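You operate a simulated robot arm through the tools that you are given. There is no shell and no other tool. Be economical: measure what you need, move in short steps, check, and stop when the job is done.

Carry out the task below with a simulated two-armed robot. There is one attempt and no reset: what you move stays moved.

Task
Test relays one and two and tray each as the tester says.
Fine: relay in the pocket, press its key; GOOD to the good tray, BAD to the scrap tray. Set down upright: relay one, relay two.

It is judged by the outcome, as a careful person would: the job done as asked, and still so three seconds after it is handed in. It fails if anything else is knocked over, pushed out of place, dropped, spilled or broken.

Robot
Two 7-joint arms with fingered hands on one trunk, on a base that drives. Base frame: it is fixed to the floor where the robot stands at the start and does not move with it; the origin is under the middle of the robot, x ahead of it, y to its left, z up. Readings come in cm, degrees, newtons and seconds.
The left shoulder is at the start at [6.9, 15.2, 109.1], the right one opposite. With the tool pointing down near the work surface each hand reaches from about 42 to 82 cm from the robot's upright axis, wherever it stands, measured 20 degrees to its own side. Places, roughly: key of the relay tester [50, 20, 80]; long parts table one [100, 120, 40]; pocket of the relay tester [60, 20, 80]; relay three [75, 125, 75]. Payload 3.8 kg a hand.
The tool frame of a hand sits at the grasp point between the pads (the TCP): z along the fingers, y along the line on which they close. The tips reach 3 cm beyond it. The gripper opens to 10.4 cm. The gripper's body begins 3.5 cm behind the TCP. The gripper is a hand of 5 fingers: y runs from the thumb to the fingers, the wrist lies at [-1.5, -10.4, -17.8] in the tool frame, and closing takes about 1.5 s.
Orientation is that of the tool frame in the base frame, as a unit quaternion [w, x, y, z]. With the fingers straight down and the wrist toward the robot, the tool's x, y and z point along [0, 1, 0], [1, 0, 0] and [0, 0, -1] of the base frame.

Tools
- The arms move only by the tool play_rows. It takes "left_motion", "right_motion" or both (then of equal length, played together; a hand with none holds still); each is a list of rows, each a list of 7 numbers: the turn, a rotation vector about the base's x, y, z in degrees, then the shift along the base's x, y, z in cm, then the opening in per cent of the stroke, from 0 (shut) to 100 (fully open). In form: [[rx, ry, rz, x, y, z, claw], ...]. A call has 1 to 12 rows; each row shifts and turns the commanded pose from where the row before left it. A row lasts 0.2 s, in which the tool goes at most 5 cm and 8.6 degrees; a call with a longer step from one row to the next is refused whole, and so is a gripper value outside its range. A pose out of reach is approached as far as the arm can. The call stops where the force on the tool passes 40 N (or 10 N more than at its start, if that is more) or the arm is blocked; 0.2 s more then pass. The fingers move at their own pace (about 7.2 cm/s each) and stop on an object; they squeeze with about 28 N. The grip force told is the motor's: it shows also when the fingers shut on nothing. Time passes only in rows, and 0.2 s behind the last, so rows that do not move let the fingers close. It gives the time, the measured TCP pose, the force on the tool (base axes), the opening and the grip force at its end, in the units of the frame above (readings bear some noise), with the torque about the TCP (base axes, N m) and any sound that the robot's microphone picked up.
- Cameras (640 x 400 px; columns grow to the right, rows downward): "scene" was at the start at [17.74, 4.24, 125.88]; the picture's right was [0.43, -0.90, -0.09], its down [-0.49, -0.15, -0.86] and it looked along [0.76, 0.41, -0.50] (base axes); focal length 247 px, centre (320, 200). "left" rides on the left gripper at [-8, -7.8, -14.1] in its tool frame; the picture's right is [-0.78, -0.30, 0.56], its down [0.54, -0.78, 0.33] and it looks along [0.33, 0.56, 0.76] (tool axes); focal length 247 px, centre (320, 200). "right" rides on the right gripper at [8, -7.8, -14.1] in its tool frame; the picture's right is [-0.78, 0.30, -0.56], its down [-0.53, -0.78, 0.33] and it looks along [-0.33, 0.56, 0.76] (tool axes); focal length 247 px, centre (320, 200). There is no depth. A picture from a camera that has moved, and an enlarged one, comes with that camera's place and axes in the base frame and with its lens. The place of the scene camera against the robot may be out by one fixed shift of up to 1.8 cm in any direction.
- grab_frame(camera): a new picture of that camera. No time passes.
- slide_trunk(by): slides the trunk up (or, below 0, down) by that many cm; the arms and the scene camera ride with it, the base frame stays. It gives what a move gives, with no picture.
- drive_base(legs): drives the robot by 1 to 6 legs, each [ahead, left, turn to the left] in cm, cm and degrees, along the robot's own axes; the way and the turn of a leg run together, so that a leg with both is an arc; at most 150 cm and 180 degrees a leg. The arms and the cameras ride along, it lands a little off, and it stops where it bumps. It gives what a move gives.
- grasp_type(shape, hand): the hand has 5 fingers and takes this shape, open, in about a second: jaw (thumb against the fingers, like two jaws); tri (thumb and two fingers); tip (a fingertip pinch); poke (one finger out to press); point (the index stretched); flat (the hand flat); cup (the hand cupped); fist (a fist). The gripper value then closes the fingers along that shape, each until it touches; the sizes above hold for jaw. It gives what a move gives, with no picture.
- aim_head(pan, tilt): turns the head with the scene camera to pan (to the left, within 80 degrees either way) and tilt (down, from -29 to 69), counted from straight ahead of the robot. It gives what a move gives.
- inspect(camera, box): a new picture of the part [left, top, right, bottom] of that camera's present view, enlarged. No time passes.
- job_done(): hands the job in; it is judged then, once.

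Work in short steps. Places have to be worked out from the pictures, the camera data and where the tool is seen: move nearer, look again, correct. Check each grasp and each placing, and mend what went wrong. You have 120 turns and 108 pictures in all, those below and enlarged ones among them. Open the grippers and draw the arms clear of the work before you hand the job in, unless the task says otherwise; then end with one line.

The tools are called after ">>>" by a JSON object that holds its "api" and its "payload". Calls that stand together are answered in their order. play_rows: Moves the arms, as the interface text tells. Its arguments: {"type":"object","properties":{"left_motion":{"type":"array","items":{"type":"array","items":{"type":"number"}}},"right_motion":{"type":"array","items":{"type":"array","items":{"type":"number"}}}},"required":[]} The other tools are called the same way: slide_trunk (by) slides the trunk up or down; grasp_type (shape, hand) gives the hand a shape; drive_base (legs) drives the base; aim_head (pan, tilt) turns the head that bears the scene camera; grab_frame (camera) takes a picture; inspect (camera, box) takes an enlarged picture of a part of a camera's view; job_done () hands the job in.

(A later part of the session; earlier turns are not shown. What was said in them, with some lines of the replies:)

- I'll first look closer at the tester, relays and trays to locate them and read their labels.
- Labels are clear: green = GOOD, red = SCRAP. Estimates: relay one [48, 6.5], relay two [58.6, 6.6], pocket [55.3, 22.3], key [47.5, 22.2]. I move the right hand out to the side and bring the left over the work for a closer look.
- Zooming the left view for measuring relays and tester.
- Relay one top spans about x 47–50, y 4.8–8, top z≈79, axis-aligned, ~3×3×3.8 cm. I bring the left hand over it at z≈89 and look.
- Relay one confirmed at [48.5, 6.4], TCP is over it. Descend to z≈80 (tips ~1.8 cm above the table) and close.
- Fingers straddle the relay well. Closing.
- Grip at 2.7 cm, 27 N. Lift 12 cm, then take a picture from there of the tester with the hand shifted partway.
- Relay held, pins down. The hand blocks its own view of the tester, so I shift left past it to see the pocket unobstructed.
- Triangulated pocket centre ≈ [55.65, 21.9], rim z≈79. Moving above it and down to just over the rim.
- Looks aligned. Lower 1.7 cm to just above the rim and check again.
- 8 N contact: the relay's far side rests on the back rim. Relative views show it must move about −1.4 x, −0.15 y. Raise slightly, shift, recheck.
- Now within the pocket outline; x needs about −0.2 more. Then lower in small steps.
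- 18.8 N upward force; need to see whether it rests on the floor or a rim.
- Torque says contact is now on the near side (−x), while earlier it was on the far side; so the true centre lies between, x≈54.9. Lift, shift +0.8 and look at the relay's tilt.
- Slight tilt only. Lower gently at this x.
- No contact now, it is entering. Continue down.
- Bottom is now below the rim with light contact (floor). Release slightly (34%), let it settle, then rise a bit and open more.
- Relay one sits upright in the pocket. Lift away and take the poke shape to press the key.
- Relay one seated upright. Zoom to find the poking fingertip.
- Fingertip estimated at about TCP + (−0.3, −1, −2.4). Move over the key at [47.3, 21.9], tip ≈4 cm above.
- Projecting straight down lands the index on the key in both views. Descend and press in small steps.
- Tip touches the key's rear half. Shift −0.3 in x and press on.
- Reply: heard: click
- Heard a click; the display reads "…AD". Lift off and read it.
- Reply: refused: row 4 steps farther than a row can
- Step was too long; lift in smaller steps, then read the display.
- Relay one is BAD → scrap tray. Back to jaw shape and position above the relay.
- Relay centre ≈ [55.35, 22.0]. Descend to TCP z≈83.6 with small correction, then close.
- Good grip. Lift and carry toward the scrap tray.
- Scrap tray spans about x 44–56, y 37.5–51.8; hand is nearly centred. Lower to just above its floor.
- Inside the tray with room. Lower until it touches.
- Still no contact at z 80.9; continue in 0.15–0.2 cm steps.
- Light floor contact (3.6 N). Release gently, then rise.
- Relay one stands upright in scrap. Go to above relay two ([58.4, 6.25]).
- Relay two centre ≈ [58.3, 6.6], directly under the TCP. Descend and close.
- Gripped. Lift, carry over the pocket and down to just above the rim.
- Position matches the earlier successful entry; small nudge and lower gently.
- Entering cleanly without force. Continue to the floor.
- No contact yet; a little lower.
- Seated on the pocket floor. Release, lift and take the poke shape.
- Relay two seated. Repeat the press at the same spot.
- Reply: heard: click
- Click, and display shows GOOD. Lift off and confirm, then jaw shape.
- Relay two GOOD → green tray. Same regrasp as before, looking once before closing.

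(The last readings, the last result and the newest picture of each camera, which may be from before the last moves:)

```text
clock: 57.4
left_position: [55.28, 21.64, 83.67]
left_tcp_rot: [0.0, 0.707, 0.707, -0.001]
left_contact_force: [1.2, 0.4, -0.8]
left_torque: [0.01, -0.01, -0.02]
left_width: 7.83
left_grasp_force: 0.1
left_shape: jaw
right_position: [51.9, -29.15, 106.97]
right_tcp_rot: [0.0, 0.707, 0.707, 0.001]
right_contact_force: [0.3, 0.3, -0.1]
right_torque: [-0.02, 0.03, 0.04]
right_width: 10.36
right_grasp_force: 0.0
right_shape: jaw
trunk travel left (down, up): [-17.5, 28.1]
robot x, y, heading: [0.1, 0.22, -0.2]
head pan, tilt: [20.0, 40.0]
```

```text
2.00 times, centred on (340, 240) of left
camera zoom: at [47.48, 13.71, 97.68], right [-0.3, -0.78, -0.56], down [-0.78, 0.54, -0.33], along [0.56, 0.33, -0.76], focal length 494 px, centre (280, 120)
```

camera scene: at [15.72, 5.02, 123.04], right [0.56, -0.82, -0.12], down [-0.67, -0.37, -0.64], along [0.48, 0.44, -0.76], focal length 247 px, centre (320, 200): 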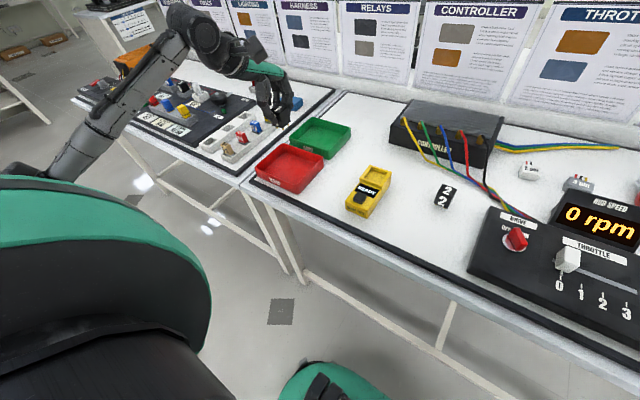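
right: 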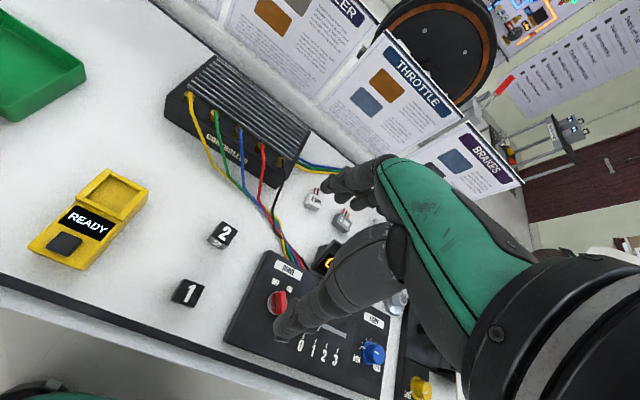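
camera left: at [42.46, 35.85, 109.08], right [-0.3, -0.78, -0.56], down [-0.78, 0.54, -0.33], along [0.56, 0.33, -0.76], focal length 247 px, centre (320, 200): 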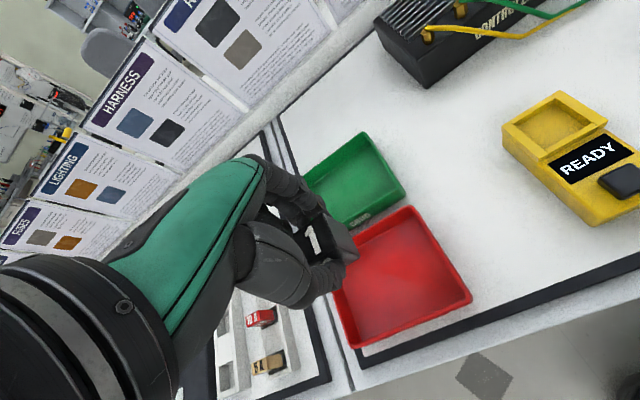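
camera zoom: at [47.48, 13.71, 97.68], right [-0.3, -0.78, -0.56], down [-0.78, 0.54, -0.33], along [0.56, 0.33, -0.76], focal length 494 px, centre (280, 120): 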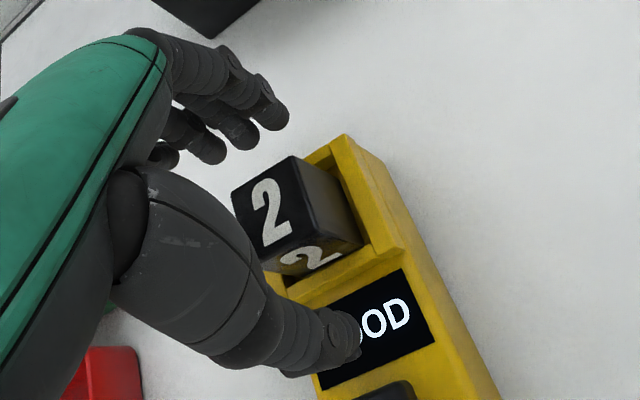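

Fingers straddle relay two. Close, then lift.

>>> {"api": "play_rows", "payload": {"left_motion": [[0, 0, 0, 0, 0, 0, 30], [0, 0, 0, 0, 0, 0, 0], [0, 0, 0, 0, 0, 0, 0], [0, 0, 0, 0, 0, 0, 0], [0, 0, 0, 0, 0, 0, 0], [0, 0, 0, 0, 0, 0, 0], [0, 0, 0, 0, 0, 1.5, 0], [0, 0, 0, 0, 0, 3, 0], [0, 0, 0, 0, 0, 4, 0], [0, 0, 0, 0, 0, 4, 0]]}}

>>> {"api": "inspect", "payload": {"camera": "left", "box": [240, 140, 440, 340]}}

```text
clock: 59.6
left_position: [55.17, 21.84, 96.1]
left_tcp_rot: [0.0, 0.707, 0.707, 0.0]
left_contact_force: [0.4, -0.6, 0.0]
left_torque: [-0.02, -0.02, 0.03]
left_width: 2.68
left_grasp_force: 28.4
left_shape: jaw
right_position: [51.85, -29.01, 107.0]
right_tcp_rot: [0.0, 0.707, 0.707, 0.0]
right_contact_force: [0.0, -0.3, -0.4]
right_torque: [0.02, -0.01, -0.02]
right_width: 10.36
right_grasp_force: 0.1
right_shape: jaw
trunk travel left (down, up): [-17.5, 28.1]
robot x, y, heading: [-0.2, -0.3, -0.1]
head pan, tilt: [20.0, 40.0]
```

```text
2.00 times, centred on (340, 240) of left
camera zoom: at [47.45, 13.76, 110.13], right [-0.3, -0.78, -0.56], down [-0.78, 0.54, -0.33], along [0.56, 0.33, -0.76], focal length 494 px, centre (280, 120)
```

zoom: 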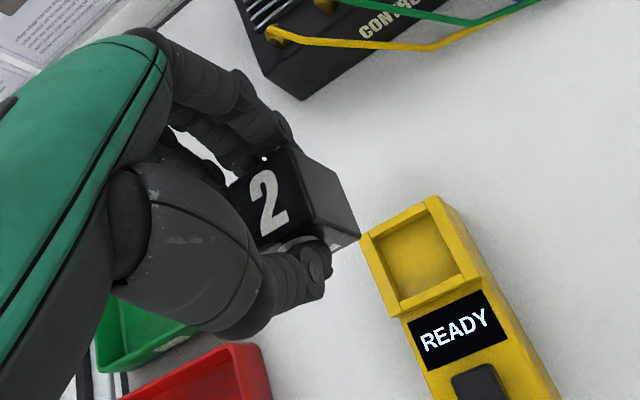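

Held well. Carry to over the good tray (~[64.5, 43.5]).

>>> {"api": "play_rows", "payload": {"left_motion": [[0, 0, 0, 1.5, 3.7, 0, 0], [0, 0, 0, 1.5, 3.6, 0, 0], [0, 0, 0, 1.6, 3.6, 0, 0], [0, 0, 0, 1.6, 3.6, 0, 0], [0, 0, 0, 1.6, 3.6, 0, 0], [0, 0, 0, 1.6, 3.6, 0, 0], [0, 0, 0, 0, 0, -3, 0], [0, 0, 0, 0, 0, 0, 0]]}}

>>> {"api": "aim_head", "payload": {"pan": 35, "tilt": 40}}

>>> {"api": "inspect", "payload": {"camera": "scene", "box": [230, 70, 390, 190]}}

>>> {"api": "grab_frame", "payload": {"camera": "left"}}

```text
clock: 61.4
left_position: [64.75, 43.5, 92.9]
left_tcp_rot: [0.0, 0.707, 0.707, 0.001]
left_contact_force: [-0.9, 1.3, -0.8]
left_torque: [0.0, -0.02, 0.03]
left_width: 2.7
left_grasp_force: 27.8
left_shape: jaw
right_position: [51.87, -28.98, 106.99]
right_tcp_rot: [0.0, 0.707, 0.707, 0.001]
right_contact_force: [0.0, -0.5, -0.3]
right_torque: [0.02, -0.01, -0.01]
right_width: 10.35
right_grasp_force: 0.1
right_shape: jaw
trunk travel left (down, up): [-17.5, 28.1]
robot x, y, heading: [-0.18, -0.1, -0.3]
head pan, tilt: [20.0, 40.0]
```

```text
clock: 62.1
left_position: [64.68, 43.39, 92.98]
left_tcp_rot: [0.0, 0.707, 0.707, 0.0]
left_contact_force: [0.2, -0.5, -1.4]
left_torque: [0.02, 0.0, 0.02]
left_width: 2.7
left_grasp_force: 28.2
left_shape: jaw
right_position: [51.88, -29.07, 107.09]
right_tcp_rot: [0.001, 0.707, 0.707, 0.0]
right_contact_force: [-0.9, -0.1, 0.7]
right_torque: [-0.03, -0.02, -0.01]
right_width: 10.36
right_grasp_force: 0.0
right_shape: jaw
trunk travel left (down, up): [-17.5, 28.1]
robot x, y, heading: [0.23, 0.04, -0.0]
head pan, tilt: [35.0, 40.0]
```

```text
3.33 times, centred on (310, 130) of scene
camera zoom: at [15.73, 5.01, 123.04], right [0.56, -0.82, -0.12], down [-0.67, -0.37, -0.64], along [0.48, 0.44, -0.76], focal length 824 px, centre (353, 433)
```

zoom: 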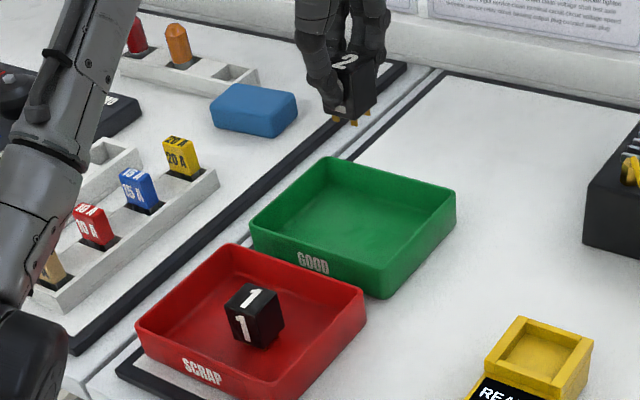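

```text
43 pictures are left
camera left: at [56.9, 35.46, 107.02], right [-0.3, -0.78, -0.56], down [-0.78, 0.54, -0.33], along [0.56, 0.33, -0.76], focal length 247 px, centre (320, 200)
```

left: 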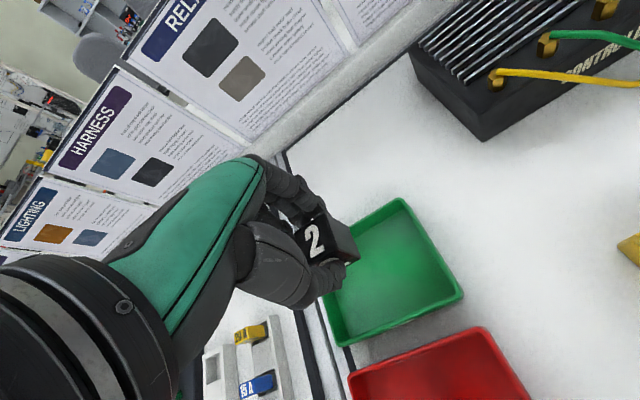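

Green tray spans x 59–71, y 37.6–51.6; hand is near centre. Lower.

>>> {"api": "play_rows", "payload": {"left_motion": [[0, 0, 0, 0.2, 0.6, -4, 0], [0, 0, 0, 0, 0, -4, 0], [0, 0, 0, 0, 0, -2.5, 0], [0, 0, 0, 0, 0, -1, 0], [0, 0, 0, 0, 0, -0.4, 0], [0, 0, 0, 0, 0, -0.2, 0], [0, 0, 0, 0, 0, 0, 0]]}}

>>> {"api": "inspect", "payload": {"camera": "left", "box": [240, 140, 480, 340]}}

```text
clock: 63.8
left_position: [64.8, 43.96, 80.87]
left_tcp_rot: [0.0, 0.707, 0.707, 0.0]
left_contact_force: [-0.4, 0.5, -0.4]
left_torque: [-0.02, 0.02, 0.0]
left_width: 2.7
left_grasp_force: 28.2
left_shape: jaw
right_position: [51.84, -28.96, 107.0]
right_tcp_rot: [-0.001, 0.707, 0.708, 0.0]
right_contact_force: [-0.2, -0.4, -0.3]
right_torque: [0.03, -0.02, 0.02]
right_width: 10.38
right_grasp_force: 0.0
right_shape: jaw
trunk travel left (down, up): [-17.5, 28.1]
robot x, y, heading: [-0.08, -0.12, 0.0]
head pan, tilt: [35.0, 40.0]
```

```text
2.00 times, centred on (360, 240) of left
camera zoom: at [57.01, 36.01, 95.05], right [-0.3, -0.78, -0.56], down [-0.78, 0.54, -0.33], along [0.56, 0.33, -0.76], focal length 494 px, centre (240, 120)
```

zoom: 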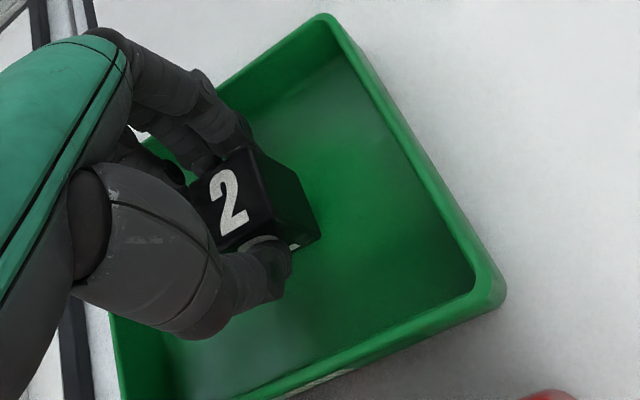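

Inside the tray, no contact yet. Creep down to the floor.

>>> {"api": "play_rows", "payload": {"left_motion": [[0, 0, 0, 0, 0, -0.2, 0], [0, 0, 0, 0, 0, -0.2, 0], [0, 0, 0, 0, 0, 0, 0]]}}

```text
clock: 64.5
left_position: [64.88, 44.09, 80.67]
left_tcp_rot: [0.001, 0.707, 0.707, 0.0]
left_contact_force: [-0.6, 0.4, 0.5]
left_torque: [0.03, 0.0, -0.01]
left_width: 2.67
left_grasp_force: 27.9
left_shape: jaw
right_position: [51.89, -29.01, 107.0]
right_tcp_rot: [0.0, 0.707, 0.707, 0.0]
right_contact_force: [0.3, -0.5, 0.2]
right_torque: [0.0, -0.03, -0.02]
right_width: 10.35
right_grasp_force: 0.1
right_shape: jaw
trunk travel left (down, up): [-17.5, 28.1]
robot x, y, heading: [-0.09, -0.02, -0.0]
head pan, tilt: [35.0, 40.0]
```

Another 0.15 cm, then see.

>>> {"api": "play_rows", "payload": {"left_motion": [[0, 0, 0, 0, 0, -0.15, 0], [0, 0, 0, 0, 0, 0, 0]]}}

```text
clock: 65.2
left_position: [64.79, 44.12, 80.57]
left_tcp_rot: [0.0, 0.707, 0.707, 0.001]
left_contact_force: [-0.4, 0.6, 4.5]
left_torque: [-0.02, -0.03, 0.01]
left_width: 2.69
left_grasp_force: 27.9
left_shape: jaw
right_position: [51.78, -29.02, 107.02]
right_tcp_rot: [0.0, 0.707, 0.707, 0.0]
right_contact_force: [0.1, -0.3, -0.2]
right_torque: [-0.03, 0.0, -0.02]
right_width: 10.36
right_grasp_force: 0.0
right_shape: jaw
trunk travel left (down, up): [-17.5, 28.1]
robot x, y, heading: [-0.1, 0.13, 0.1]
head pan, tilt: [35.0, 40.0]
```

Floor contact. Release and withdraw upward and back.

>>> {"api": "play_rows", "payload": {"left_motion": [[0, 0, 0, 0, 0, 0, 32], [0, 0, 0, 0, 0, 0, 38], [0, 0, 0, 0, 0, 0, 45], [0, 0, 0, 0, 0, 0, 50], [0, 0, 0, 0, 0, 2, 52], [0, 0, 0, 0, 0, 4, 55], [0, 0, 0, 0, 0, 4, 55], [0, 0, 0, 0, 0, 4.5, 60], [0, 0, 0, -3, 0, 3.5, 100], [0, 0, 0, -4.5, 0, 1, 100], [0, 0, 0, -4.5, 0, 1, 100], [0, 0, 0, -4.5, 0, 1, 100]]}}

>>> {"api": "grab_frame", "payload": {"camera": "scene"}}

>>> {"api": "inspect", "payload": {"camera": "scene", "box": [230, 90, 390, 210]}}

```text
clock: 67.8
left_position: [48.09, 44.02, 101.46]
left_tcp_rot: [0.0, 0.708, 0.706, -0.001]
left_contact_force: [-1.0, -0.6, -1.1]
left_torque: [0.0, 0.0, 0.02]
left_width: 10.39
left_grasp_force: 0.1
left_shape: jaw
right_position: [51.79, -29.01, 107.17]
right_tcp_rot: [0.0, 0.707, 0.708, 0.0]
right_contact_force: [-0.3, 0.3, -0.2]
right_torque: [0.02, -0.04, -0.01]
right_width: 10.37
right_grasp_force: 0.2
right_shape: jaw
trunk travel left (down, up): [-17.5, 28.1]
robot x, y, heading: [-0.08, -0.38, -0.3]
head pan, tilt: [35.0, 40.0]
```

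```text
41 pictures are left
camera scene: at [15.58, 5.01, 123.07], right [0.56, -0.82, -0.12], down [-0.67, -0.37, -0.64], along [0.48, 0.44, -0.76], focal length 247 px, centre (320, 200)
```

scene: 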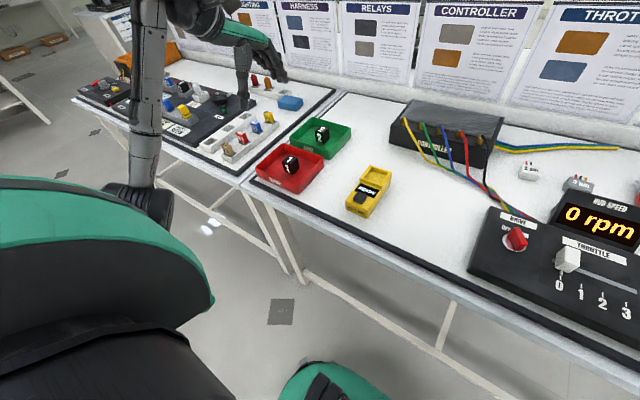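

```text
3.33 times, centred on (310, 150) of scene
camera zoom: at [15.58, 5.01, 123.07], right [0.56, -0.82, -0.12], down [-0.67, -0.37, -0.64], along [0.48, 0.44, -0.76], focal length 824 px, centre (353, 367)
```

zoom: 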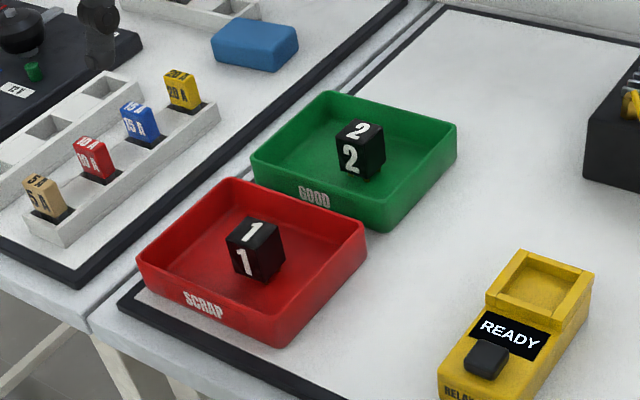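

Both relays stand upright in their correct trays, nothing else disturbed, and the arms are clear and open. Handing in.

>>> {"api": "job_done", "payload": {}}

```text
The job is handed in.
```

Relay one tested BAD and is upright in the scrap tray; relay two tested GOOD and is upright in the good tray.
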